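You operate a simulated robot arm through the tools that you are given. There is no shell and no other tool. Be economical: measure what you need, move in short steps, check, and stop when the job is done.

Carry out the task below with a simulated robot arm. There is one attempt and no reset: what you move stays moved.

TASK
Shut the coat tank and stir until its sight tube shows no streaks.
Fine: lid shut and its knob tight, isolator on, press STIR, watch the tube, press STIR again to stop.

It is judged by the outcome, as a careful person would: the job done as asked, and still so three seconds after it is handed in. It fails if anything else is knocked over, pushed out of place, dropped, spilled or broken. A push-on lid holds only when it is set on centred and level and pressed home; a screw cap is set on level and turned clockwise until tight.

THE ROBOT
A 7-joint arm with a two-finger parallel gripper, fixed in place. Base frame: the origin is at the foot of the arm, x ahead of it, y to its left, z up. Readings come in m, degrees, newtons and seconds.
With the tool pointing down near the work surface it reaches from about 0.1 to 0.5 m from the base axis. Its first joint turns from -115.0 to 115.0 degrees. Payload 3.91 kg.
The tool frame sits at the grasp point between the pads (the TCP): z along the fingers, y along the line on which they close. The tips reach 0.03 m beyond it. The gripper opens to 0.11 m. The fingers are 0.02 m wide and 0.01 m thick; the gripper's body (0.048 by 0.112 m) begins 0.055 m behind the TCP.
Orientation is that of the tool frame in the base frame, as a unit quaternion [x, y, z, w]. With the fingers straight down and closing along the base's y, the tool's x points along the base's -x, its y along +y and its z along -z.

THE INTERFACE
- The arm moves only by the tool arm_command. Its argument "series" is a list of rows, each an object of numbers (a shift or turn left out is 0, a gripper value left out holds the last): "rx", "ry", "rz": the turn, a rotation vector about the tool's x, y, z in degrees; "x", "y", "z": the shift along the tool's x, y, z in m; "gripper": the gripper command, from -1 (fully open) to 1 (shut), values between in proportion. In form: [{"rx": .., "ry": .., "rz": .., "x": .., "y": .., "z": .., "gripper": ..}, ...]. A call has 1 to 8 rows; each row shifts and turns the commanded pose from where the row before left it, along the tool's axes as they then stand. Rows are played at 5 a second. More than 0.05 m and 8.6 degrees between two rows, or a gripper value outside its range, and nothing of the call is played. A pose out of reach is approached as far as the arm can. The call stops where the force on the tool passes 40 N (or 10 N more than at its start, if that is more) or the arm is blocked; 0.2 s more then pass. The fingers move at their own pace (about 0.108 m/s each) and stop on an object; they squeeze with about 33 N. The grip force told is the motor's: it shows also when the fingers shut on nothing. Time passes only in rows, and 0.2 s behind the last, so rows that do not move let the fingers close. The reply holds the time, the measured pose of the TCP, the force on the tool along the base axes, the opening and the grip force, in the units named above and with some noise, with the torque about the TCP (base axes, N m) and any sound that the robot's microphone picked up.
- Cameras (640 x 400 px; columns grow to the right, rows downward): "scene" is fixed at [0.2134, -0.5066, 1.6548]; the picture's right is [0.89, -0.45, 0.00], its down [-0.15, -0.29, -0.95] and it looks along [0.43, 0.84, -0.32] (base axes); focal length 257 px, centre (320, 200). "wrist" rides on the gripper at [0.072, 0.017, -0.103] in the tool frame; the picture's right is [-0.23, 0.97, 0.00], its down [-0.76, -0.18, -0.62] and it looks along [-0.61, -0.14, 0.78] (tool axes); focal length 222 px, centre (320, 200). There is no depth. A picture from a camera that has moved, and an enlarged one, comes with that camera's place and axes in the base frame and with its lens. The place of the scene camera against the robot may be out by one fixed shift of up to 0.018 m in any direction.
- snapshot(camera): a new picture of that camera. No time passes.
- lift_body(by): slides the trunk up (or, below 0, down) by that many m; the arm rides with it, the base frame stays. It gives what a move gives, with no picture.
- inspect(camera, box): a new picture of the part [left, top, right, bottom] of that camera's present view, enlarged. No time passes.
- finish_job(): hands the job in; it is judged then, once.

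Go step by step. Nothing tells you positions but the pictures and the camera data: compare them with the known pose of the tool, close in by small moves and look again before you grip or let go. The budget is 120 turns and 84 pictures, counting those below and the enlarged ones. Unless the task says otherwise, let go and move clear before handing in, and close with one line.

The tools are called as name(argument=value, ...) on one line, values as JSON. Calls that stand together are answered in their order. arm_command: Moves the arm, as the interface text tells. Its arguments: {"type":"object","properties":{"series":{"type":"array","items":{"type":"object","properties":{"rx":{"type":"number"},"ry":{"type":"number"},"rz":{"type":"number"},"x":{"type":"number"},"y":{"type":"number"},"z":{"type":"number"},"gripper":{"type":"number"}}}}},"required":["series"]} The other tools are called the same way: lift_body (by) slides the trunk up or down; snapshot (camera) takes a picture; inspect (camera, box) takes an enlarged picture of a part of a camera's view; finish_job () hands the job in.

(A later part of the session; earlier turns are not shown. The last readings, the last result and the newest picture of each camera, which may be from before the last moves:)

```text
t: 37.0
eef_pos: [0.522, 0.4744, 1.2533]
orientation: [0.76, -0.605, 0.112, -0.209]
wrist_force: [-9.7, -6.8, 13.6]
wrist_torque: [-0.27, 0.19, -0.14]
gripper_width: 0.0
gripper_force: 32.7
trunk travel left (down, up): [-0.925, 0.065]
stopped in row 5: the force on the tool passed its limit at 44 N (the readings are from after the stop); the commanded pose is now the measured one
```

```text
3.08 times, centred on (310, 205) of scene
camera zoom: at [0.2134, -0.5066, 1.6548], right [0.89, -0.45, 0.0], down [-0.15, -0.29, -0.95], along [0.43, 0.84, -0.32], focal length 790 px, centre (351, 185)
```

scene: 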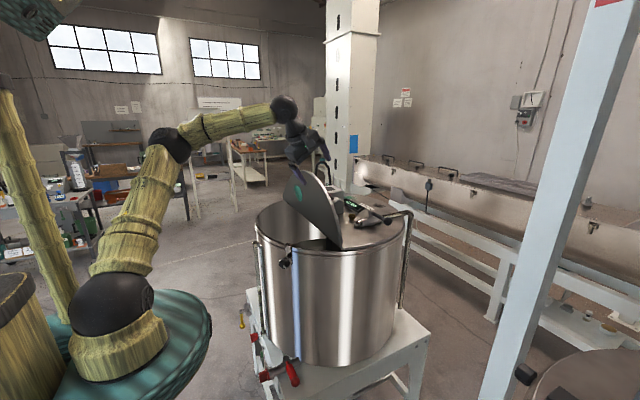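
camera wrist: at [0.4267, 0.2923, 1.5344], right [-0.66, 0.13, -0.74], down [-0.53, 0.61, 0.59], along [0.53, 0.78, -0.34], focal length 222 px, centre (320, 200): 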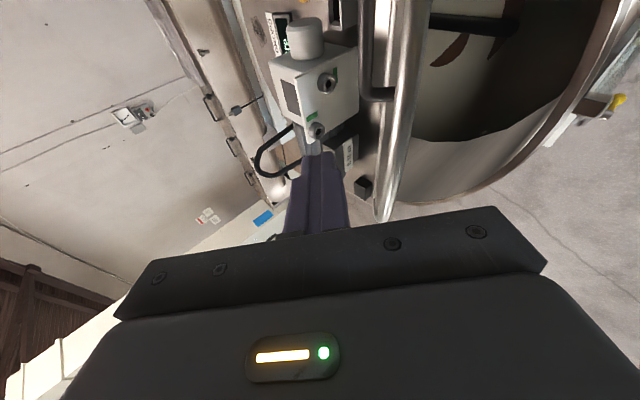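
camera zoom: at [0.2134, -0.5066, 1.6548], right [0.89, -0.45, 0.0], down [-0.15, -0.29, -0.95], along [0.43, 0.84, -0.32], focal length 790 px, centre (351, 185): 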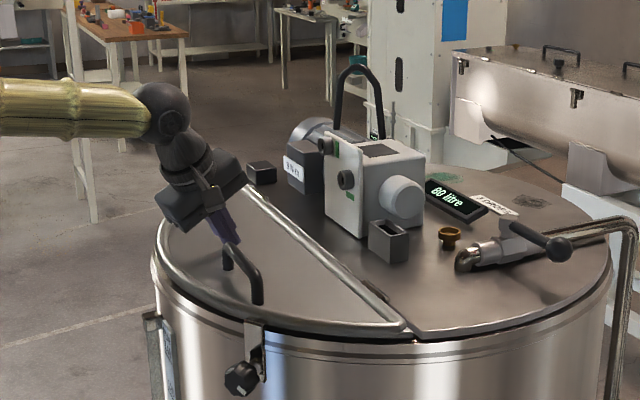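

The lid is down flush and reacted at 44 N. I rise clear and look at the clamp and the labels.

arm_command(series=[{"y": -0.017, "z": -0.036}, {"y": -0.017, "z": -0.036}, {"y": -0.017, "z": -0.036}, {"x": 0.04}, {"x": 0.04}, {"x": 0.04}, {"x": 0.04}])

snapshot(camera="wrist")

inspect(camera="scene", box=[240, 190, 340, 290])

```text
t: 38.6
eef_pos: [0.5636, 0.3085, 1.3548]
orientation: [0.76, -0.606, 0.11, -0.207]
wrist_force: [-0.4, 0.0, -0.1]
wrist_torque: [0.02, -0.03, 0.02]
gripper_width: 0.0
gripper_force: 32.4
trunk travel left (down, up): [-0.925, 0.065]
```

```text
41 pictures are left
camera wrist: at [0.5233, 0.2169, 1.4324], right [-0.91, 0.04, -0.42], down [-0.29, 0.66, 0.7], along [0.3, 0.75, -0.58], focal length 222 px, centre (320, 200)
```

wrist: 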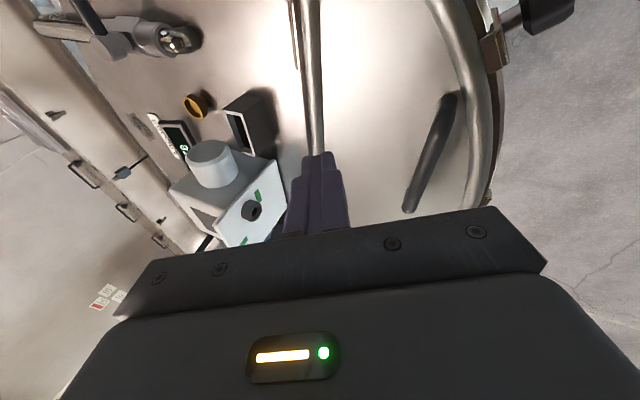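

```text
4.00 times, centred on (290, 240) of scene
camera zoom: at [0.2134, -0.5066, 1.6548], right [0.89, -0.45, 0.0], down [-0.15, -0.29, -0.95], along [0.43, 0.84, -0.32], focal length 1027 px, centre (440, 40)
```

zoom: 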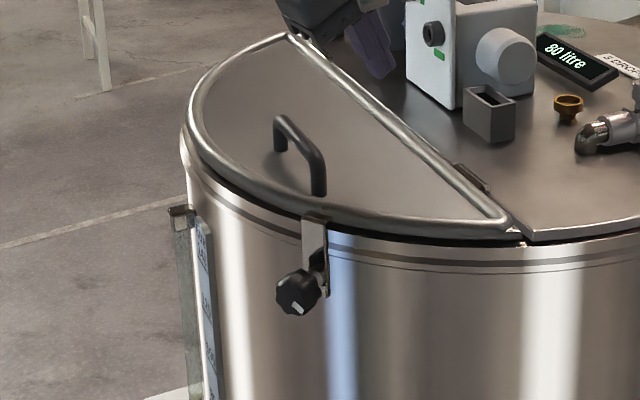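

The lid is seated with the clamp bracket at its edge. The knob is near (0.466, 0.260, 1.150) with its axis radial, so I need to approach it horizontally at azimuth ~38°. I back off and level the tool.

arm_command(series=[{"x": 0.0175, "y": 0.0288, "z": -0.0255}, {"x": 0.0175, "y": 0.0288, "z": -0.0255}, {"x": 0.0175, "y": 0.0288, "z": -0.0255}, {"x": 0.0175, "y": 0.0288, "z": -0.0255}, {"x": 0.0175, "y": 0.0288, "z": -0.0255}, {"x": 0.0175, "y": 0.0288, "z": -0.0255, "gripper": -0.5}])

arm_command(series=[{"rx": 8.5}, {"rx": 8.5}, {"rx": 8.5}, {"rx": 8.5}, {"rx": 8.5}, {"rx": 8.5}, {"rx": 8.5}, {"rx": 3.5}])

```text
t: 40.0
eef_pos: [0.3695, 0.1524, 1.406]
orientation: [0.761, -0.605, 0.11, -0.207]
wrist_force: [-0.3, 0.2, 0.1]
wrist_torque: [0.0, -0.03, -0.01]
gripper_width: 0.0808
gripper_force: 1.2
trunk travel left (down, up): [-0.925, 0.065]
```

```text
t: 41.8
eef_pos: [0.4434, 0.2077, 1.4835]
orientation: [-0.541, 0.458, -0.411, 0.574]
wrist_force: [-0.3, -0.1, 0.3]
wrist_torque: [0.02, 0.01, 0.04]
gripper_width: 0.0825
gripper_force: 0.1
out of reach, approached as far as the arm can: row 3, 4, 5, 6, 7, 8
trunk travel left (down, up): [-0.925, 0.065]
```

The level attitude works, but the wrist is too close to the shoulder at this height. I slide sideways clear of the tank and lower the trunk so the arm reaches the knob from below its current height.

arm_command(series=[{"x": 0.04, "z": -0.01}, {"x": 0.04, "z": -0.01}, {"x": 0.04, "z": -0.01}])

lift_body(by=-0.35)

snapshot(camera="scene")

snapshot(camera="wrist")

```text
t: 42.6
eef_pos: [0.4845, 0.1003, 1.5027]
orientation: [-0.54, 0.46, -0.411, 0.573]
wrist_force: [0.5, -0.2, -0.3]
wrist_torque: [0.02, 0.01, 0.06]
gripper_width: 0.0825
gripper_force: 0.1
out of reach, approached as far as the arm can: row 1, 2, 3
trunk travel left (down, up): [-0.925, 0.065]
```

```text
t: 46.0
eef_pos: [0.4829, 0.102, 1.1539]
orientation: [-0.541, 0.459, -0.41, 0.573]
wrist_force: [-0.4, 1.1, -0.4]
wrist_torque: [0.03, -0.03, 0.01]
gripper_width: 0.0826
gripper_force: 0.2
trunk travel left (down, up): [-0.575, 0.415]
```

```text
39 pictures are left
```

scene: 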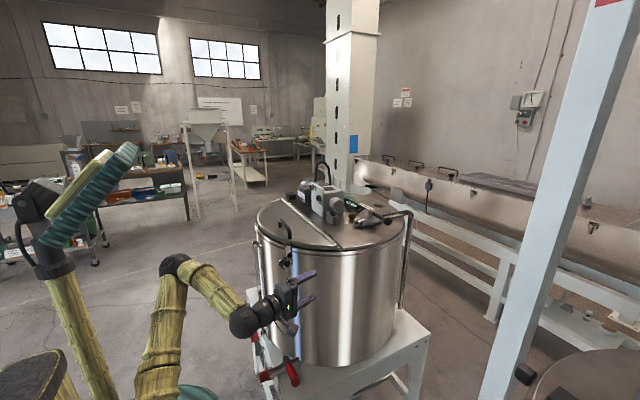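

```text
38 pictures are left
camera wrist: at [0.4012, 0.0078, 1.1289], right [-0.08, 0.3, -0.95], down [-0.78, 0.57, 0.24], along [0.62, 0.77, 0.19], focal length 222 px, centre (320, 200)
```

wrist: 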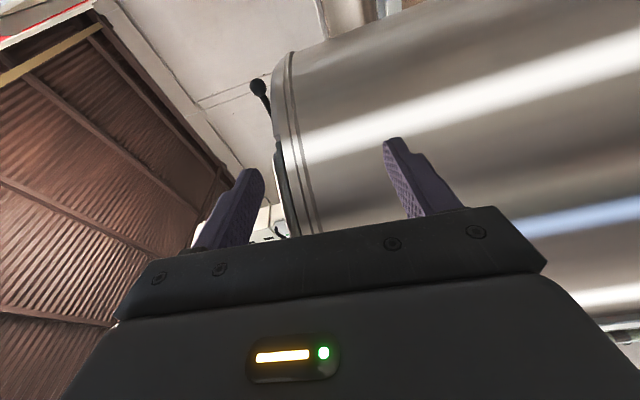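

The trunk move worked. To get closer in while staying level I need the shoulder lower still, so I lower the trunk more and raise the tool relative to it.

lift_body(by=-0.2)

arm_command(series=[{"y": -0.04, "z": -0.02}, {"y": -0.04, "z": -0.02}, {"y": -0.04, "z": -0.02}, {"y": -0.04, "z": -0.02}, {"y": -0.04, "z": -0.01}, {"ry": -8.5}, {"ry": -8.5}, {"ry": -7}])

```text
t: 48.2
eef_pos: [0.4824, 0.1012, 0.9528]
orientation: [-0.54, 0.459, -0.41, 0.574]
wrist_force: [-0.1, -0.3, 0.2]
wrist_torque: [-0.01, -0.02, -0.03]
gripper_width: 0.0824
gripper_force: 0.0
trunk travel left (down, up): [-0.375, 0.615]
```

```text
t: 50.0
eef_pos: [0.4288, 0.0768, 1.1324]
orientation: [-0.614, 0.329, -0.29, 0.657]
wrist_force: [-0.4, 0.0, -0.3]
wrist_torque: [0.01, 0.02, 0.0]
gripper_width: 0.0825
gripper_force: 0.2
out of reach, approached as far as the arm can: row 4, 5
trunk travel left (down, up): [-0.375, 0.615]
```

arm_command(series=[{"x": -0.0305, "y": -0.0018, "z": 0.0205}, {"x": -0.0305, "y": -0.0018, "z": 0.0205}, {"x": -0.0305, "y": -0.0018, "z": 0.0205}, {"x": -0.0305, "y": -0.0018, "z": 0.0205}])

snapshot(camera="wrist")

inspect(camera="scene", box=[220, 210, 340, 290])

```text
t: 51.0
eef_pos: [0.42, 0.2214, 1.1525]
orientation: [-0.613, 0.33, -0.289, 0.657]
wrist_force: [-0.1, -0.2, 0.2]
wrist_torque: [0.01, -0.02, 0.01]
gripper_width: 0.0823
gripper_force: 0.1
trunk travel left (down, up): [-0.375, 0.615]
```

```text
37 pictures are left
camera wrist: at [0.3845, 0.1026, 1.1257], right [-0.16, 0.26, -0.95], down [-0.96, 0.2, 0.22], along [0.25, 0.95, 0.21], focal length 222 px, centre (320, 200)
```

wrist: 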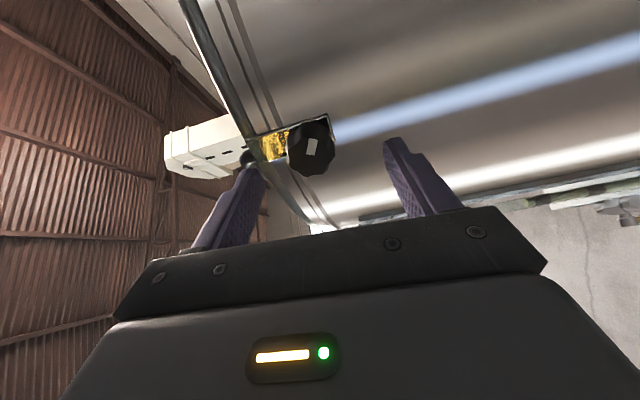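

```text
5.00 times, centred on (280, 250) of scene
camera zoom: at [0.2134, -0.5066, 1.6548], right [0.89, -0.45, 0.0], down [-0.15, -0.29, -0.95], along [0.43, 0.84, -0.32], focal length 1284 px, centre (520, -50)
```

zoom: 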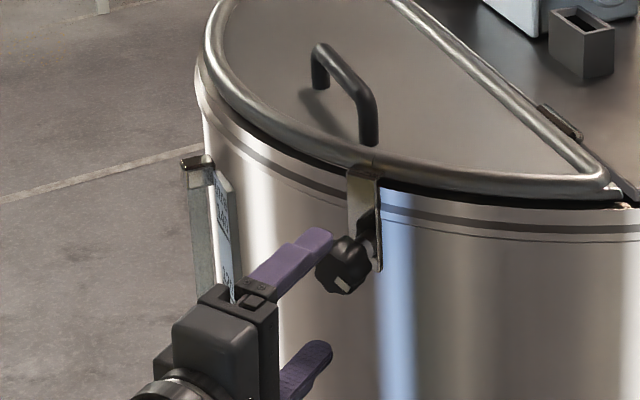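

The knob is just ahead, about 7 mm higher than the tool axis. I wind the wrist back first, so there is room to turn clockwise.

arm_command(series=[{"y": -0.007, "z": -0.015}, {"rz": -8.5}, {"rz": -8.5}, {"rz": -8.5}, {"rz": -8.5}, {"rz": -8.5}, {"rz": -8.5}, {"rz": -8.5}])

```text
t: 52.8
eef_pos: [0.4071, 0.2127, 1.1601]
orientation: [0.697, 0.019, 0.577, -0.426]
wrist_force: [0.1, -0.1, 0.1]
wrist_torque: [0.01, -0.02, -0.02]
gripper_width: 0.0827
gripper_force: 0.0
trunk travel left (down, up): [-0.375, 0.615]
```

arm_command(series=[{"rz": -8.5}, {"rz": -8.5}, {"rz": -8.5}, {"rz": -5}])

snapshot(camera="wrist")

```text
t: 53.8
eef_pos: [0.4077, 0.2134, 1.1594]
orientation: [0.667, 0.202, 0.669, -0.258]
wrist_force: [-0.2, -0.1, 0.4]
wrist_torque: [0.01, -0.02, -0.01]
gripper_width: 0.0825
gripper_force: 0.1
trunk travel left (down, up): [-0.375, 0.615]
```

```text
35 pictures are left
camera wrist: at [0.3397, 0.13, 1.225], right [0.59, -0.75, -0.3], down [-0.62, -0.19, -0.76], along [0.51, 0.64, -0.57], focal length 222 px, centre (320, 200)
```

wrist: 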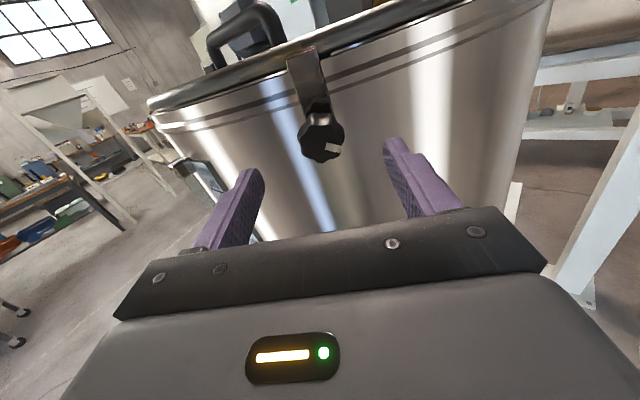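

The knob is centred ahead at about 7 cm. I advance 5.5 cm and close on it.

arm_command(series=[{"x": -0.001, "y": 0.001, "z": 0.03}, {"x": -0.001, "y": 0.001, "z": 0.025}, {"gripper": 1}, {"x": 0}, {"x": 0}])

inspect(camera="wrist", box=[220, 40, 420, 240])

```text
t: 55.0
eef_pos: [0.4523, 0.2457, 1.1595]
orientation: [0.667, 0.2, 0.669, -0.259]
wrist_force: [-2.5, 4.1, 1.7]
wrist_torque: [-0.16, 0.21, -0.96]
gripper_width: 0.0361
gripper_force: 45.3
trunk travel left (down, up): [-0.375, 0.615]
```

```text
2.00 times, centred on (320, 140) of wrist
camera zoom: at [0.3843, 0.1631, 1.2247], right [0.59, -0.75, -0.3], down [-0.62, -0.18, -0.76], along [0.51, 0.64, -0.57], focal length 444 px, centre (320, 320)
```

zoom: 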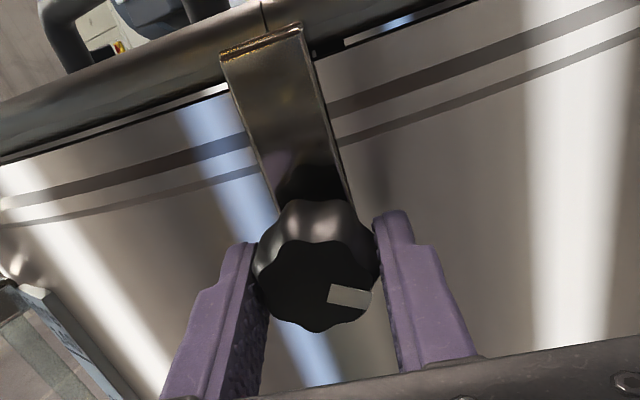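

The knob is gripped (36 mm). I turn it clockwise and watch the torque.

arm_command(series=[{"rz": 8.5}, {"rz": 8.5}, {"rz": 8.5}, {"rz": 8.5}, {"rz": 8.5}, {"rz": 8.5}, {"rz": 8.5}, {"rz": 8.5}])

inspect(camera="scene", box=[230, 210, 350, 300])

```text
t: 56.8
eef_pos: [0.4494, 0.2477, 1.1604]
orientation: [0.665, -0.204, 0.409, -0.591]
wrist_force: [2.0, 18.8, 33.7]
wrist_torque: [-0.5, 0.52, -0.81]
gripper_width: 0.0361
gripper_force: 45.1
trunk travel left (down, up): [-0.375, 0.615]
```

```text
4.44 times, centred on (290, 255) of scene
camera zoom: at [0.2134, -0.5066, 1.6548], right [0.89, -0.45, 0.0], down [-0.15, -0.29, -0.95], along [0.43, 0.84, -0.32], focal length 1142 px, centre (453, -44)
```

zoom: 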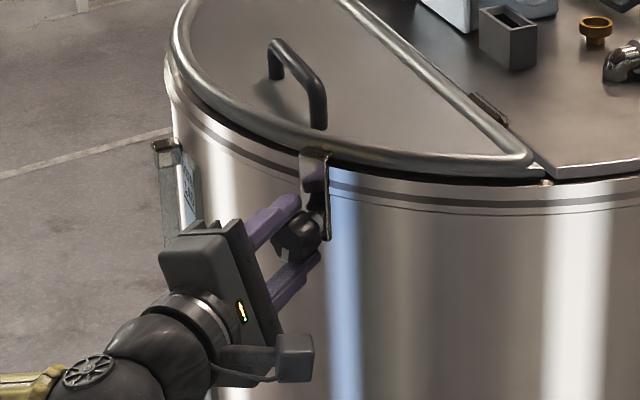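

Some side force built up, so the knob axis is a few mm up and left of the tool axis. I open, re-centre and grip again.

arm_command(series=[{"gripper": -0.3}, {"x": 0}])

inspect(camera="wrist", box=[220, 40, 420, 240])

```text
t: 57.4
eef_pos: [0.4521, 0.2448, 1.1578]
orientation: [0.665, -0.206, 0.409, -0.59]
wrist_force: [0.6, 0.3, -0.1]
wrist_torque: [-0.02, 0.0, -0.03]
gripper_width: 0.0715
gripper_force: 0.0
trunk travel left (down, up): [-0.375, 0.615]
```

```text
2.00 times, centred on (320, 140) of wrist
camera zoom: at [0.4178, 0.1227, 1.1587], right [0.07, -0.04, -1.0], down [-0.97, 0.23, -0.08], along [0.24, 0.97, -0.03], focal length 444 px, centre (320, 320)
```

zoom: 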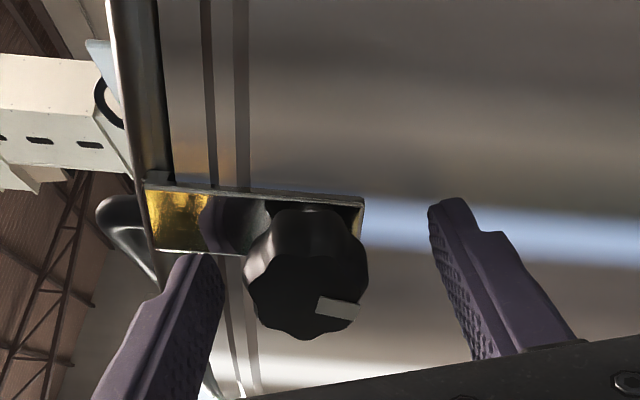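

The mark shows the knob turned the full 68° with the gripper. I re-centre about 4 mm up, grip and continue.

arm_command(series=[{"x": -0.0018, "y": -0.0047}, {"gripper": 1}, {"x": 0}, {"rz": 8.5}, {"rz": 8.5}, {"rz": 8.5}, {"rz": 8.5}, {"rz": 8.5}])

arm_command(series=[{"rz": 8.5}, {"rz": 8.5}, {"rz": 8.5}, {"rz": 8.5}])

```text
t: 59.2
eef_pos: [0.4499, 0.2466, 1.1626]
orientation: [-0.545, 0.434, -0.166, 0.698]
wrist_force: [2.8, -2.7, -0.1]
wrist_torque: [-0.63, 0.89, -0.19]
gripper_width: 0.0357
gripper_force: 45.3
trunk travel left (down, up): [-0.375, 0.615]
```

```text
t: 60.2
eef_pos: [0.4515, 0.2463, 1.1631]
orientation: [-0.393, 0.574, 0.042, 0.717]
wrist_force: [8.2, -1.2, 11.1]
wrist_torque: [1.11, -1.52, -0.45]
gripper_width: 0.0359
gripper_force: 45.3
trunk travel left (down, up): [-0.375, 0.615]
```

arm_command(series=[{"rz": 8.5}, {"rz": 8.5}, {"rz": 8.5}, {"rz": 8.5}, {"rz": 8.5}, {"rz": 8.5}])

inspect(camera="wrist", box=[220, 40, 420, 240])

```text
t: 61.6
eef_pos: [0.4513, 0.244, 1.1625]
orientation: [-0.106, 0.688, 0.348, 0.628]
wrist_force: [13.2, -3.0, 19.9]
wrist_torque: [0.43, -0.59, -1.55]
gripper_width: 0.0365
gripper_force: 45.4
trunk travel left (down, up): [-0.375, 0.615]
```

```text
2.00 times, centred on (320, 140) of wrist
camera zoom: at [0.3476, 0.2148, 1.0957], right [-0.52, 0.65, 0.55], down [-0.24, -0.73, 0.63], along [0.82, 0.2, 0.54], focal length 444 px, centre (320, 320)
```

zoom: 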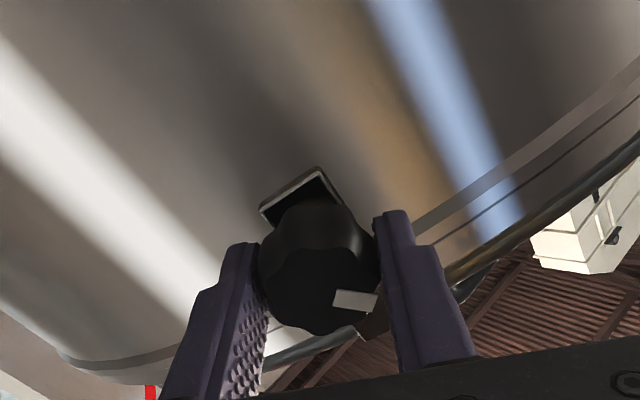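

The knob has turned about 195° and is still light, so I carry on.

arm_command(series=[{"rz": 8.5}, {"rz": 8.5}, {"rz": 8.5}, {"rz": 8.5}, {"rz": 8.5}, {"rz": 8.5}, {"rz": 8.5}, {"rz": 8.5}])

```text
t: 63.4
eef_pos: [0.4516, 0.2454, 1.1619]
orientation: [0.256, 0.639, 0.628, 0.364]
wrist_force: [-27.0, -10.7, 13.1]
wrist_torque: [-0.56, 0.79, 0.0]
gripper_width: 0.0365
gripper_force: 44.7
out of reach, approached as far as the arm can: row 8
trunk travel left (down, up): [-0.375, 0.615]
stopped in row 8: the force on the tool passed its limit at 57 N (the readings are from after the stop); the commanded pose is now the measured one
```

The wrist roll is at its limit after about 260°. I release, back off, wind back and regrip.

arm_command(series=[{"gripper": -0.5}, {"x": 0}, {"z": -0.035}, {"z": -0.03}, {"rz": -8.5}, {"rz": -8.5}, {"rz": -8.5}, {"rz": -8.5}])

arm_command(series=[{"rz": -8.5}, {"rz": -8.5}, {"rz": -8.5}, {"rz": -8.5}, {"rz": -8.5}, {"rz": -8.5}, {"rz": -8.5}, {"rz": -8.5}])

arm_command(series=[{"rz": -8.5}, {"rz": -8.5}, {"rz": -8.5}, {"rz": -8.5}, {"rz": -8.5}, {"rz": -8.5}, {"rz": -8.5}, {"rz": -8.5}])

arm_command(series=[{"rz": -8.5}, {"rz": -8.5}, {"rz": -8.5}, {"rz": -8.5}, {"rz": -8.5}, {"rz": -8.5}, {"rz": -8.5}, {"rz": -8.5}])

snapshot(camera="wrist")

```text
t: 65.2
eef_pos: [0.4153, 0.2045, 1.1431]
orientation: [0.056, 0.689, 0.492, 0.529]
wrist_force: [0.8, 0.0, -0.1]
wrist_torque: [-0.01, 0.01, -0.01]
gripper_width: 0.0824
gripper_force: 0.0
out of reach, approached as far as the arm can: row 3, 4
trunk travel left (down, up): [-0.375, 0.615]
```

```text
t: 67.0
eef_pos: [0.4168, 0.2018, 1.1435]
orientation: [-0.338, 0.603, 0.113, 0.714]
wrist_force: [-0.1, -0.6, -0.4]
wrist_torque: [0.02, -0.02, 0.01]
gripper_width: 0.0824
gripper_force: 0.0
trunk travel left (down, up): [-0.375, 0.615]
```

```text
t: 68.8
eef_pos: [0.4171, 0.2023, 1.1421]
orientation: [-0.617, 0.312, -0.306, 0.655]
wrist_force: [-0.5, -0.6, -1.1]
wrist_torque: [-0.02, -0.01, 0.0]
gripper_width: 0.0822
gripper_force: 0.0
trunk travel left (down, up): [-0.375, 0.615]
```

```text
t: 70.5
eef_pos: [0.4162, 0.2009, 1.1442]
orientation: [0.686, 0.087, 0.62, -0.372]
wrist_force: [-0.4, 0.1, 1.1]
wrist_torque: [-0.02, 0.01, 0.02]
gripper_width: 0.0822
gripper_force: 0.0
trunk travel left (down, up): [-0.375, 0.615]
```

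```text
30 pictures are left
camera wrist: at [0.3628, 0.1018, 1.197], right [0.51, -0.61, -0.6], down [-0.76, 0.0, -0.65], along [0.4, 0.79, -0.46], focal length 222 px, centre (320, 200)
```

wrist: 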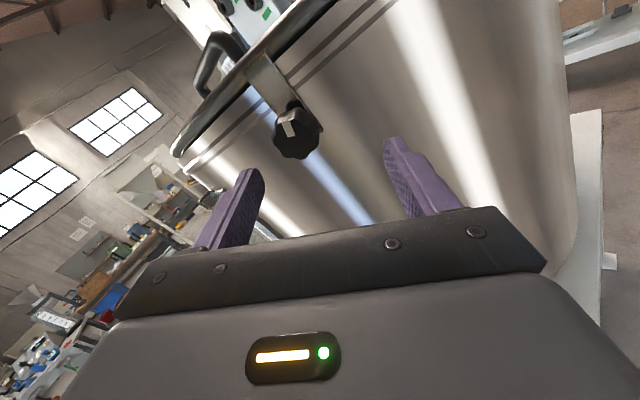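

arm_command(series=[{"x": 0.0081, "y": -0.02}, {"z": 0.03}, {"z": 0.028}, {"gripper": 1}, {"x": 0}, {"x": 0}])

arm_command(series=[{"rz": 8.5}, {"rz": 8.5}, {"rz": 8.5}, {"rz": 8.5}, {"rz": 8.5}, {"rz": 8.5}, {"rz": 8.5}, {"rz": 8.5}])

```text
t: 72.0
eef_pos: [0.454, 0.248, 1.161]
orientation: [0.686, 0.084, 0.619, -0.372]
wrist_force: [1.3, -5.1, -4.6]
wrist_torque: [-0.16, 0.27, -1.5]
gripper_width: 0.037
gripper_force: 45.1
trunk travel left (down, up): [-0.375, 0.615]
```

```text
t: 73.8
eef_pos: [0.4516, 0.2493, 1.1606]
orientation: [-0.617, 0.312, -0.304, 0.656]
wrist_force: [3.0, 3.6, 3.6]
wrist_torque: [-1.07, 0.55, 0.23]
gripper_width: 0.0369
gripper_force: 45.1
trunk travel left (down, up): [-0.375, 0.615]
```

The turning torque has risen to about 0.5 N·m, so it is starting to tighten. I continue.

arm_command(series=[{"rz": 8.5}, {"rz": 8.5}, {"rz": 8.5}, {"rz": 8.5}])

inspect(camera="wrist", box=[220, 40, 420, 240])

```text
t: 74.8
eef_pos: [0.4525, 0.249, 1.1629]
orientation: [-0.497, 0.48, -0.1, 0.716]
wrist_force: [6.8, -0.8, 14.5]
wrist_torque: [-0.52, 0.41, 0.54]
gripper_width: 0.0363
gripper_force: 45.1
trunk travel left (down, up): [-0.375, 0.615]
```

```text
2.00 times, centred on (320, 140) of wrist
camera zoom: at [0.405, 0.1475, 1.0997], right [-0.44, 0.62, -0.65], down [-0.83, 0.0, 0.56], along [0.35, 0.79, 0.51], focal length 444 px, centre (320, 320)
```

zoom: 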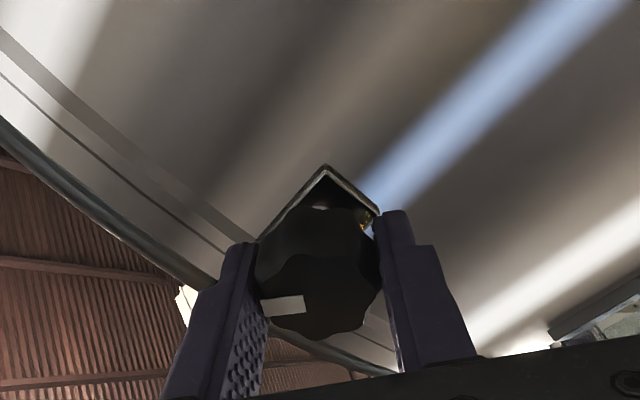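

The mark has slipped relative to the fingers, which suggests the knob is tight. I give one more firm twist and check.

arm_command(series=[{"rz": 8.5}, {"rz": 8.5}, {"rz": 8.5}, {"rz": 8.5}])

inspect(camera="wrist", box=[220, 40, 420, 240])

```text
t: 75.8
eef_pos: [0.4524, 0.2466, 1.1613]
orientation: [-0.334, 0.605, 0.114, 0.714]
wrist_force: [3.8, -7.2, 7.5]
wrist_torque: [-0.32, -1.12, -1.13]
gripper_width: 0.0359
gripper_force: 45.1
trunk travel left (down, up): [-0.375, 0.615]
```

```text
2.00 times, centred on (320, 140) of wrist
camera zoom: at [0.3813, 0.1782, 1.0816], right [-0.61, 0.79, -0.12], down [-0.58, -0.33, 0.75], along [0.55, 0.52, 0.65], focal length 444 px, centre (320, 320)
```

zoom: 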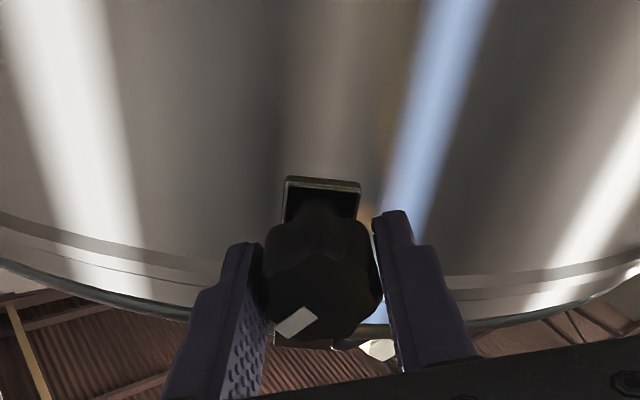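

The fingers now slip on a static knob at about 0.9 N·m, so it is tight. I release, retreat and roll the camera to the top, then head for the control panel.

arm_command(series=[{"gripper": -0.5}, {"x": 0}, {"z": -0.035}, {"z": -0.03}, {"rz": -8.5}, {"rz": -8.5}, {"rz": -8.5}, {"rz": -8.5}])

arm_command(series=[{"rz": -8.5}, {"rz": -8.5}, {"rz": -8.5}, {"rz": -8.5}, {"rz": -8.5}, {"rz": -8.5}, {"rz": -8.5}, {"rz": -8.5}])

arm_command(series=[{"rz": -8.5}, {"rz": -8.5}])

```text
t: 77.5
eef_pos: [0.4019, 0.2096, 1.1586]
orientation: [-0.499, 0.478, -0.101, 0.716]
wrist_force: [-0.6, -0.6, -0.6]
wrist_torque: [0.01, -0.01, 0.01]
gripper_width: 0.0826
gripper_force: 0.1
trunk travel left (down, up): [-0.375, 0.615]
```

```text
t: 79.3
eef_pos: [0.4012, 0.2085, 1.1578]
orientation: [0.681, -0.118, 0.484, -0.537]
wrist_force: [0.2, 0.6, 0.6]
wrist_torque: [-0.02, -0.03, -0.02]
gripper_width: 0.0823
gripper_force: 0.1
trunk travel left (down, up): [-0.375, 0.615]
```

```text
t: 80.0
eef_pos: [0.4023, 0.2098, 1.1577]
orientation: [0.691, -0.016, 0.557, -0.46]
wrist_force: [0.4, -0.6, 0.4]
wrist_torque: [0.02, 0.03, 0.04]
gripper_width: 0.0823
gripper_force: 0.0
trunk travel left (down, up): [-0.375, 0.615]
```

arm_command(series=[{"rz": -8.5}, {"rz": -8.5}, {"rz": -8.5}, {"rz": -8.5}, {"y": -0.041}, {"y": -0.041}, {"y": -0.041}, {"y": -0.041}])

snapshot(camera="wrist")

```text
t: 82.0
eef_pos: [0.3594, 0.3191, 1.1749]
orientation: [0.673, 0.153, 0.675, -0.261]
wrist_force: [0.8, -0.3, -0.4]
wrist_torque: [-0.04, 0.01, 0.01]
gripper_width: 0.0824
gripper_force: 0.1
out of reach, approached as far as the arm can: row 6, 7, 8
trunk travel left (down, up): [-0.375, 0.615]
stopped in row 8: the arm was blocked; the commanded pose is now the measured one
```

```text
27 pictures are left
camera wrist: at [0.2876, 0.2378, 1.2375], right [0.54, -0.76, -0.36], down [-0.65, -0.09, -0.76], along [0.54, 0.64, -0.54], focal length 222 px, centre (320, 200)
```

wrist: 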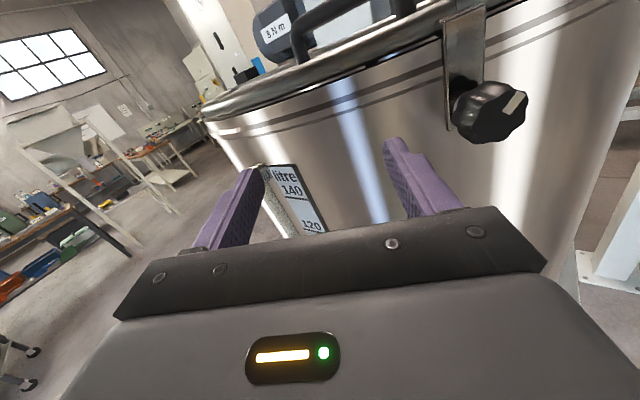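

The roll limit is in the way again, so I roll back to a free attitude before moving along.

arm_command(series=[{"rz": 8.5}, {"rz": 8.5}, {"rz": 8.5}, {"rz": 8.5}, {"rz": 8.5}, {"rz": 8.5}, {"rz": 8.5}, {"rz": 8.5}])

```text
t: 84.0
eef_pos: [0.3784, 0.3032, 1.1737]
orientation: [0.637, -0.268, 0.432, -0.579]
wrist_force: [0.0, 0.0, -0.2]
wrist_torque: [-0.03, 0.03, -0.02]
gripper_width: 0.0826
gripper_force: 0.0
trunk travel left (down, up): [-0.375, 0.615]
stopped in row 8: the arm was blocked; the commanded pose is now the measured one
```

snapshot(camera="scene")

```text
26 pictures are left
```

scene: 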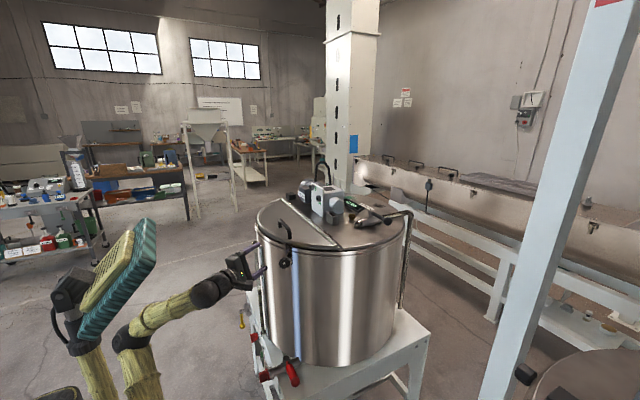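

The forearm seems close to the robot's own body. Lowering the trunk keeps the joints as they are and brings the tool nearer panel height, so I do that, staying well above the outlet valve.

lift_body(by=-0.3)

snapshot(camera="wrist")

```text
t: 87.0
eef_pos: [0.3773, 0.3031, 0.8727]
orientation: [0.638, -0.267, 0.433, -0.578]
wrist_force: [-0.2, -0.3, 0.0]
wrist_torque: [0.0, 0.0, -0.01]
gripper_width: 0.0826
gripper_force: 0.0
trunk travel left (down, up): [-0.075, 0.915]
```

```text
25 pictures are left
camera wrist: at [0.3277, 0.1868, 0.8682], right [0.05, 0.01, -1.0], down [-0.93, 0.36, -0.04], along [0.36, 0.93, 0.02], focal length 222 px, centre (320, 200)
```

wrist: 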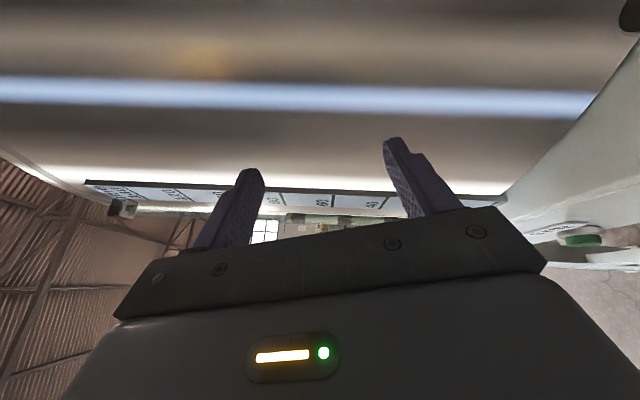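

arm_command(series=[{"x": -0.0335, "y": 0.0134, "z": -0.006}, {"x": -0.0335, "y": 0.0134, "z": -0.004}, {"x": -0.0335, "y": 0.0134, "z": -0.002}, {"x": -0.0335, "y": 0.0134, "z": -0.001}, {"x": -0.0335, "y": 0.0134}, {"x": -0.0335, "y": 0.0134}, {"x": -0.0335, "y": 0.0134}, {"x": -0.0335, "y": 0.0134}])

snapshot(camera="wrist")

```text
t: 89.0
eef_pos: [0.3135, 0.486, 0.7054]
orientation: [0.624, -0.298, 0.45, -0.565]
wrist_force: [0.0, 0.6, -1.0]
wrist_torque: [0.01, -0.02, -0.01]
gripper_width: 0.0824
gripper_force: 0.1
out of reach, approached as far as the arm can: row 5, 6, 7, 8
trunk travel left (down, up): [-0.075, 0.915]
stopped in row 8: the arm was blocked; the commanded pose is now the measured one
```

```text
24 pictures are left
camera wrist: at [0.2552, 0.3735, 0.699], right [0.04, 0.02, -1.0], down [-0.9, 0.43, -0.03], along [0.43, 0.9, 0.03], focal length 222 px, centre (320, 200)
```

wrist: 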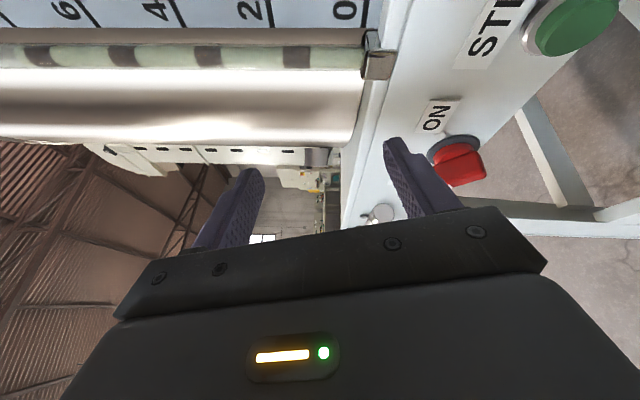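

I can read STIR above the green button and ON by the red isolator, and the sight tube shows dark streaks. I enlarge this.

inspect(camera="wrist", box=[380, 0, 640, 220])

inspect(camera="wrist", box=[0, 0, 400, 110])

```text
1.82 times, centred on (510, 110) of wrist
camera zoom: at [0.2552, 0.3735, 0.699], right [0.04, 0.02, -1.0], down [-0.9, 0.43, -0.03], along [0.43, 0.9, 0.03], focal length 404 px, centre (-26, 364)
```

zoom: 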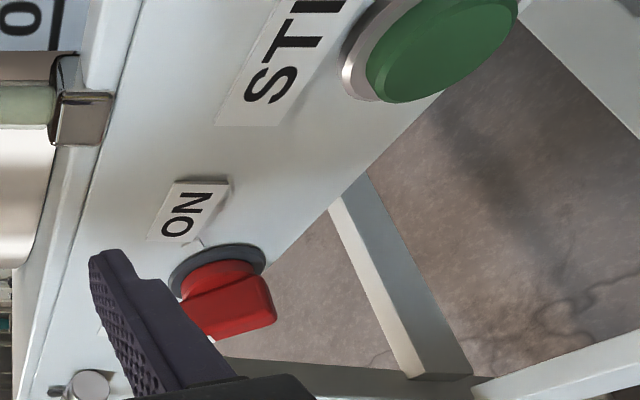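

```text
1.60 times, centred on (200, 55) of wrist
camera zoom: at [0.2552, 0.3735, 0.699], right [0.04, 0.02, -1.0], down [-0.9, 0.43, -0.03], along [0.43, 0.9, 0.03], focal length 355 px, centre (512, 432)
```

zoom: 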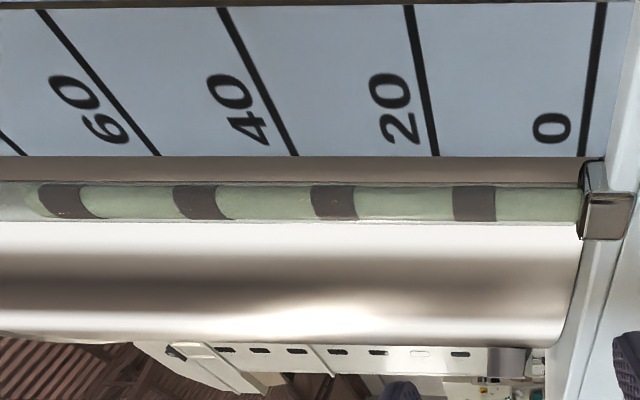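

arm_command(series=[{"rx": -1.8, "ry": 7.8, "rz": -0.35}, {"rx": -1.8, "ry": 7.8, "rz": -0.35}, {"rx": -1.8, "ry": 7.8, "rz": -0.35}, {"rx": -1.8, "ry": 7.8, "rz": -0.35}])

snapshot(camera="wrist")

```text
t: 90.0
eef_pos: [0.3109, 0.4875, 0.7058]
orientation: [0.519, -0.457, 0.587, -0.421]
wrist_force: [-0.4, 0.9, 0.1]
wrist_torque: [0.05, 0.01, 0.01]
gripper_width: 0.0826
gripper_force: 0.0
trunk travel left (down, up): [-0.075, 0.915]
```

```text
21 pictures are left
camera wrist: at [0.2024, 0.4236, 0.6996], right [0.04, 0.0, -1.0], down [-0.54, 0.84, -0.02], along [0.84, 0.54, 0.03], focal length 222 px, centre (320, 200)
```

wrist: 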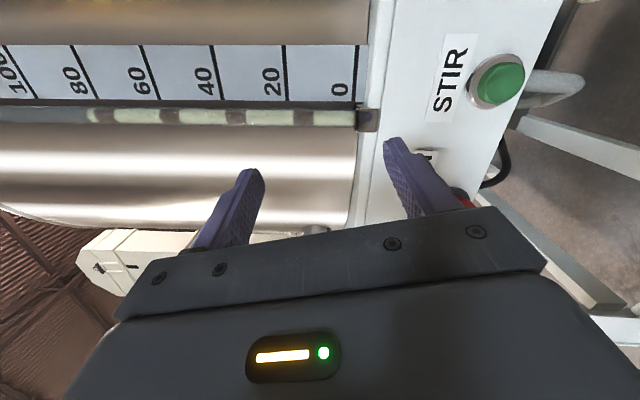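

arm_command(series=[{"x": -0.0355, "y": -0.0083, "z": -0.006}, {"x": -0.0355, "y": -0.0083, "z": -0.006}, {"x": -0.0355, "y": -0.0083, "z": -0.006}])

snapshot(camera="wrist")

```text
t: 90.8
eef_pos: [0.3058, 0.5976, 0.705]
orientation: [0.519, -0.457, 0.588, -0.42]
wrist_force: [0.7, -1.0, -0.5]
wrist_torque: [0.0, -0.02, 0.01]
gripper_width: 0.0826
gripper_force: 0.1
trunk travel left (down, up): [-0.075, 0.915]
```

```text
20 pictures are left
camera wrist: at [0.1969, 0.534, 0.6989], right [0.04, 0.0, -1.0], down [-0.54, 0.84, -0.03], along [0.84, 0.54, 0.04], focal length 222 px, centre (320, 200)
```

wrist: 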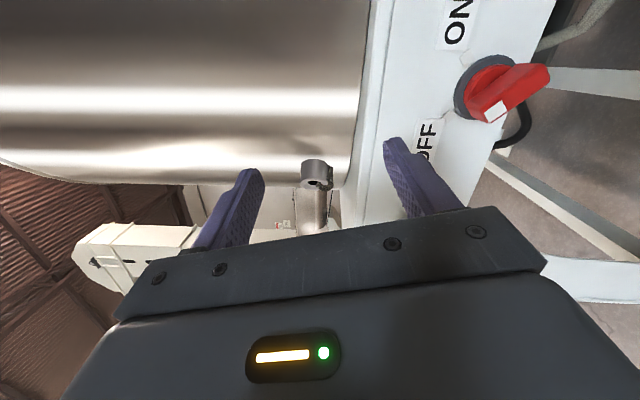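

The pointer is at OFF (up-left) and ON is up-right, so the isolator needs a 90° clockwise turn. Its axis is near y=0.554, z=0.578. I roll the gripper to straddle the bar.

arm_command(series=[{"rz": 8.3, "z": -0.02}, {"rz": 8.3}, {"rz": 8.3}, {"rz": 8.3}, {"rz": 8.3}, {"rz": 8.3}, {"rz": 8.3}])

```text
t: 92.3
eef_pos: [0.2887, 0.5617, 0.7068]
orientation: [-0.237, 0.65, -0.31, 0.652]
wrist_force: [1.1, 0.3, 0.0]
wrist_torque: [0.01, -0.01, 0.0]
gripper_width: 0.0822
gripper_force: 0.0
out of reach, approached as far as the arm can: row 7
trunk travel left (down, up): [-0.075, 0.915]
```

arm_command(series=[{"x": 0.0238, "y": 0.0214}, {"x": 0.0238, "y": 0.0214}, {"x": 0.0238, "y": 0.0214}, {"x": 0.0238, "y": 0.0214}])

snapshot(camera="wrist")

```text
t: 93.5
eef_pos: [0.3006, 0.5221, 0.6197]
orientation: [-0.21, 0.67, -0.285, 0.653]
wrist_force: [-0.3, 0.0, 0.1]
wrist_torque: [0.01, 0.01, 0.01]
gripper_width: 0.0827
gripper_force: 0.1
out of reach, approached as far as the arm can: row 1, 2, 3, 4
trunk travel left (down, up): [-0.075, 0.915]
stopped in row 4: the arm was blocked; the commanded pose is now the measured one
```

```text
19 pictures are left
camera wrist: at [0.1967, 0.4987, 0.5509], right [0.1, 0.88, -0.47], down [-0.59, 0.43, 0.68], along [0.8, 0.21, 0.56], focal length 222 px, centre (320, 200)
```

wrist: 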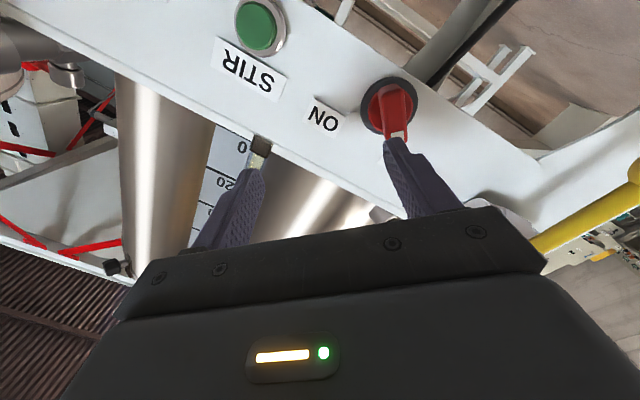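

lift_body(by=-0.07)

snapshot(camera="scene")

```text
t: 94.6
eef_pos: [0.3004, 0.5221, 0.5481]
orientation: [-0.209, 0.67, -0.284, 0.653]
wrist_force: [1.2, 0.0, -0.4]
wrist_torque: [0.01, -0.01, 0.03]
gripper_width: 0.0826
gripper_force: 0.1
trunk travel left (down, up): [-0.005, 0.985]
```

```text
18 pictures are left
```

scene: 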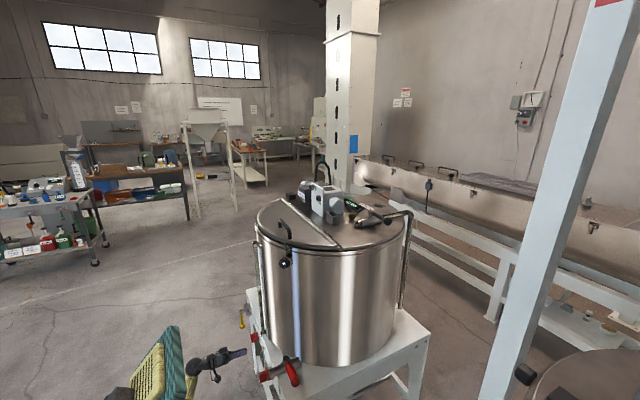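

arm_command(series=[{"x": -0.0221, "y": 0.0025, "z": -0.003}, {"x": -0.0221, "y": 0.0025, "z": -0.003}])

snapshot(camera="wrist")

```text
t: 95.2
eef_pos: [0.3007, 0.5333, 0.5816]
orientation: [-0.214, 0.668, -0.286, 0.653]
wrist_force: [0.2, 0.1, 0.0]
wrist_torque: [-0.05, -0.02, 0.01]
gripper_width: 0.0826
gripper_force: 0.1
out of reach, approached as far as the arm can: row 1, 2
trunk travel left (down, up): [-0.005, 0.985]
```

```text
17 pictures are left
camera wrist: at [0.1963, 0.5086, 0.5134], right [0.1, 0.88, -0.47], down [-0.59, 0.43, 0.68], along [0.8, 0.21, 0.56], focal length 222 px, centre (320, 200)
```

wrist: 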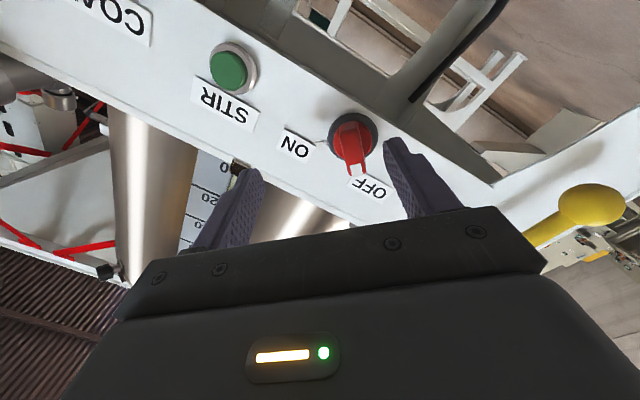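

The label COAT confirms the right tank. The gripper must shift about 2 cm in +y; I yaw the tool a bit more radially so the wrist has room.

arm_command(series=[{"rx": -6.0, "ry": -5.2}, {"rx": -6.0, "ry": -5.2}, {"x": -0.007, "y": 0.0075, "z": 0.001}, {"x": -0.007, "y": 0.0075, "z": 0.001}])

snapshot(camera="wrist")

```text
t: 96.4
eef_pos: [0.3289, 0.5412, 0.5766]
orientation: [-0.289, 0.638, -0.219, 0.679]
wrist_force: [-0.7, -0.4, -0.4]
wrist_torque: [-0.03, 0.01, 0.01]
gripper_width: 0.0828
gripper_force: 0.1
trunk travel left (down, up): [-0.005, 0.985]
stopped in row 4: the arm was blocked; the commanded pose is now the measured one
```

```text
16 pictures are left
camera wrist: at [0.2331, 0.4937, 0.5081], right [-0.09, 0.87, -0.49], down [-0.68, 0.31, 0.67], along [0.73, 0.39, 0.56], focal length 222 px, centre (320, 200)
```

wrist: 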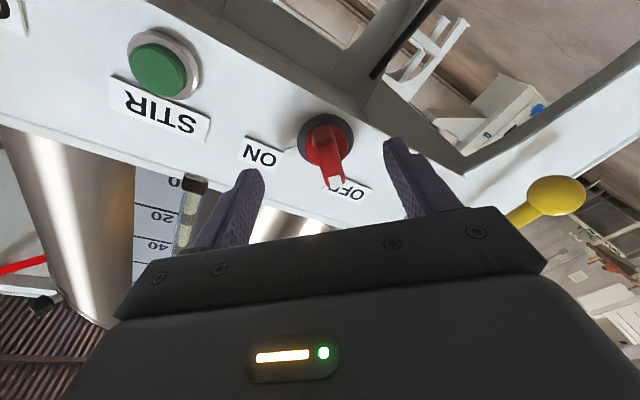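

The bar is now nicely between the fingers. I advance and grip it.

arm_command(series=[{"x": -0.0015, "y": 0.002, "z": 0.014}, {"x": -0.0015, "y": 0.002, "z": 0.014}, {"gripper": 1}, {"x": 0}, {"x": 0}])

snapshot(camera="wrist")

```text
t: 97.6
eef_pos: [0.3537, 0.5529, 0.5774]
orientation: [-0.293, 0.636, -0.217, 0.681]
wrist_force: [-5.0, 8.6, 2.4]
wrist_torque: [-0.04, -0.62, -0.7]
gripper_width: 0.0176
gripper_force: 45.6
trunk travel left (down, up): [-0.005, 0.985]
```

```text
15 pictures are left
camera wrist: at [0.2578, 0.5038, 0.5088], right [-0.1, 0.87, -0.49], down [-0.68, 0.3, 0.67], along [0.73, 0.4, 0.56], focal length 222 px, centre (320, 200)
```

wrist: 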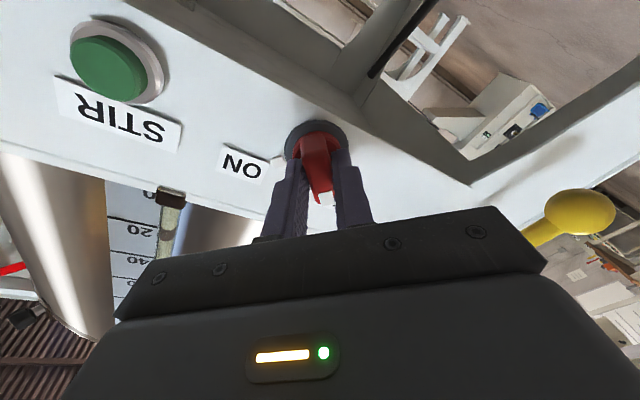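

Gripped at 18 mm. I turn it clockwise toward ON.

arm_command(series=[{"rz": 8.5}, {"rz": 8.5}, {"rz": 8.5}, {"rz": 8.5}, {"rz": 8.5}])

```text
t: 98.2
eef_pos: [0.3523, 0.552, 0.5765]
orientation: [-0.214, 0.666, -0.123, 0.704]
wrist_force: [2.9, 9.3, -5.2]
wrist_torque: [-0.02, -1.34, -0.22]
gripper_width: 0.0176
gripper_force: 45.3
out of reach, approached as far as the arm can: row 2, 3
trunk travel left (down, up): [-0.005, 0.985]
stopped in row 3: the force on the tool passed its limit at 63 N (the readings are from after the stop); the commanded pose is now the measured one
```

The roll limit stopped me after about 17°, but the isolator turns with little torque. I release, back out and look. Then I'll push the bar's end over with closed fingers.

arm_command(series=[{"gripper": -0.3}, {"x": 0}, {"z": -0.025}, {"z": -0.02}])

inspect(camera="wrist", box=[200, 80, 440, 240])

```text
t: 99.2
eef_pos: [0.3083, 0.5447, 0.5774]
orientation: [-0.212, 0.666, -0.122, 0.704]
wrist_force: [0.8, 0.8, -0.5]
wrist_torque: [-0.01, 0.0, 0.01]
gripper_width: 0.0715
gripper_force: 0.1
trunk travel left (down, up): [-0.005, 0.985]
```

```text
2.50 times, centred on (320, 160) of wrist
camera zoom: at [0.2112, 0.511, 0.5014], right [-0.13, 0.96, -0.25], down [-0.66, 0.1, 0.74], along [0.74, 0.26, 0.62], focal length 555 px, centre (320, 300)
```

zoom: 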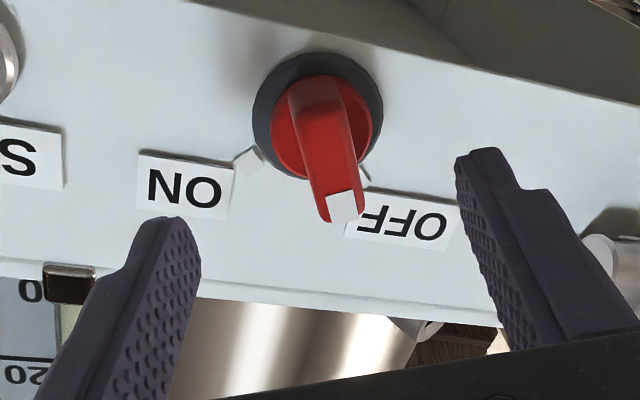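

The pointer is now nearly upright, about 65° short of ON. I close the fingers and line up on the left of the bar's upper end.

arm_command(series=[{"gripper": 1, "rz": -8.5}, {"rz": -8.5}, {"rz": -8.5}, {"rz": -8.5}, {"x": -0.026, "y": -0.001, "z": 0.001}, {"x": -0.026, "y": -0.001, "z": 0.001}])

snapshot(camera="wrist")

```text
t: 100.3
eef_pos: [0.3311, 0.5363, 0.5727]
orientation: [-0.384, 0.581, -0.347, 0.628]
wrist_force: [-47.4, -11.9, -12.6]
wrist_torque: [-0.15, 0.74, -0.2]
gripper_width: 0.0
gripper_force: 33.0
trunk travel left (down, up): [-0.005, 0.985]
stopped in row 5: the force on the tool passed its limit at 63 N (the readings are from after the stop); the commanded pose is now the measured one
```

```text
13 pictures are left
camera wrist: at [0.2358, 0.4703, 0.5182], right [-0.03, 0.65, -0.76], down [-0.68, 0.54, 0.49], along [0.73, 0.53, 0.43], focal length 222 px, centre (320, 200)
```

wrist: 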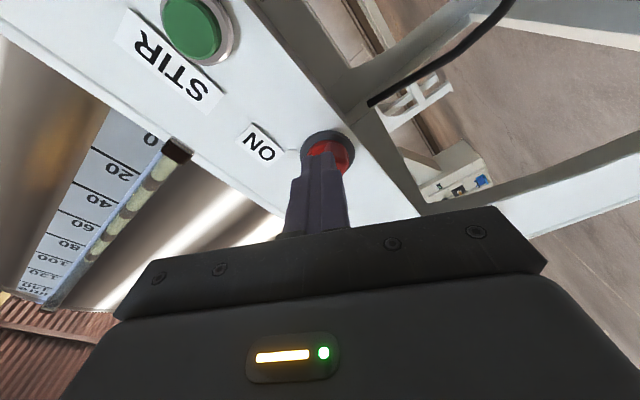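

The fingertips drifted forward onto the switch face, so I back off straight away.

arm_command(series=[{"z": -0.015}, {"z": -0.015}])

inspect(camera="wrist", box=[200, 60, 440, 240])

```text
t: 101.1
eef_pos: [0.3355, 0.5131, 0.5731]
orientation: [-0.362, 0.599, -0.362, 0.615]
wrist_force: [-0.7, 0.0, -0.3]
wrist_torque: [0.03, 0.02, 0.01]
gripper_width: 0.0
gripper_force: 33.1
trunk travel left (down, up): [-0.005, 0.985]
stopped in row 2: the arm was blocked; the commanded pose is now the measured one
```

```text
2.22 times, centred on (320, 150) of wrist
camera zoom: at [0.2354, 0.4554, 0.52], right [0.0, 0.66, -0.75], down [-0.64, 0.58, 0.51], along [0.77, 0.48, 0.43], focal length 494 px, centre (320, 311)
```

zoom: 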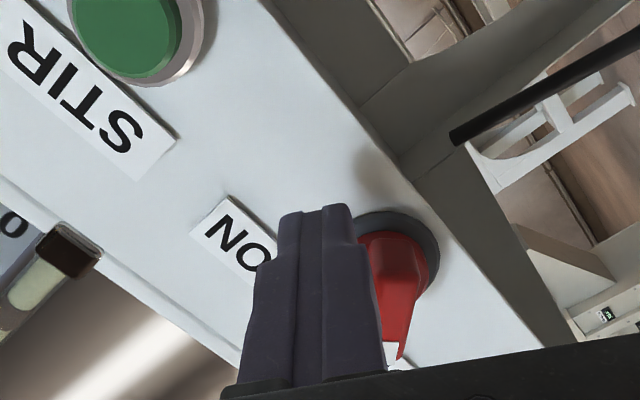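

The level attitude is cramped this low. I raise the trunk and will work with the tool pitched down about 45°, which suits the arm better and is fine for pushing.

lift_body(by=0.3)

arm_command(series=[{"rz": -8.5}, {"rz": -8.5}, {"rz": -8.5}, {"rx": -8.5}, {"rx": -8.5}, {"rx": -8.5}, {"rx": -8.5}, {"rx": -8.5}])

```text
t: 104.1
eef_pos: [0.3344, 0.5144, 0.8734]
orientation: [-0.364, 0.598, -0.361, 0.616]
wrist_force: [-0.4, 0.5, -0.4]
wrist_torque: [-0.01, 0.03, 0.05]
gripper_width: 0.0
gripper_force: 33.4
trunk travel left (down, up): [-0.305, 0.685]
```

```text
t: 105.9
eef_pos: [0.3335, 0.5137, 0.8708]
orientation: [0.645, -0.645, 0.27, -0.308]
wrist_force: [0.7, -0.2, 0.1]
wrist_torque: [-0.01, 0.0, 0.02]
gripper_width: 0.0002
gripper_force: 33.2
trunk travel left (down, up): [-0.305, 0.685]
```

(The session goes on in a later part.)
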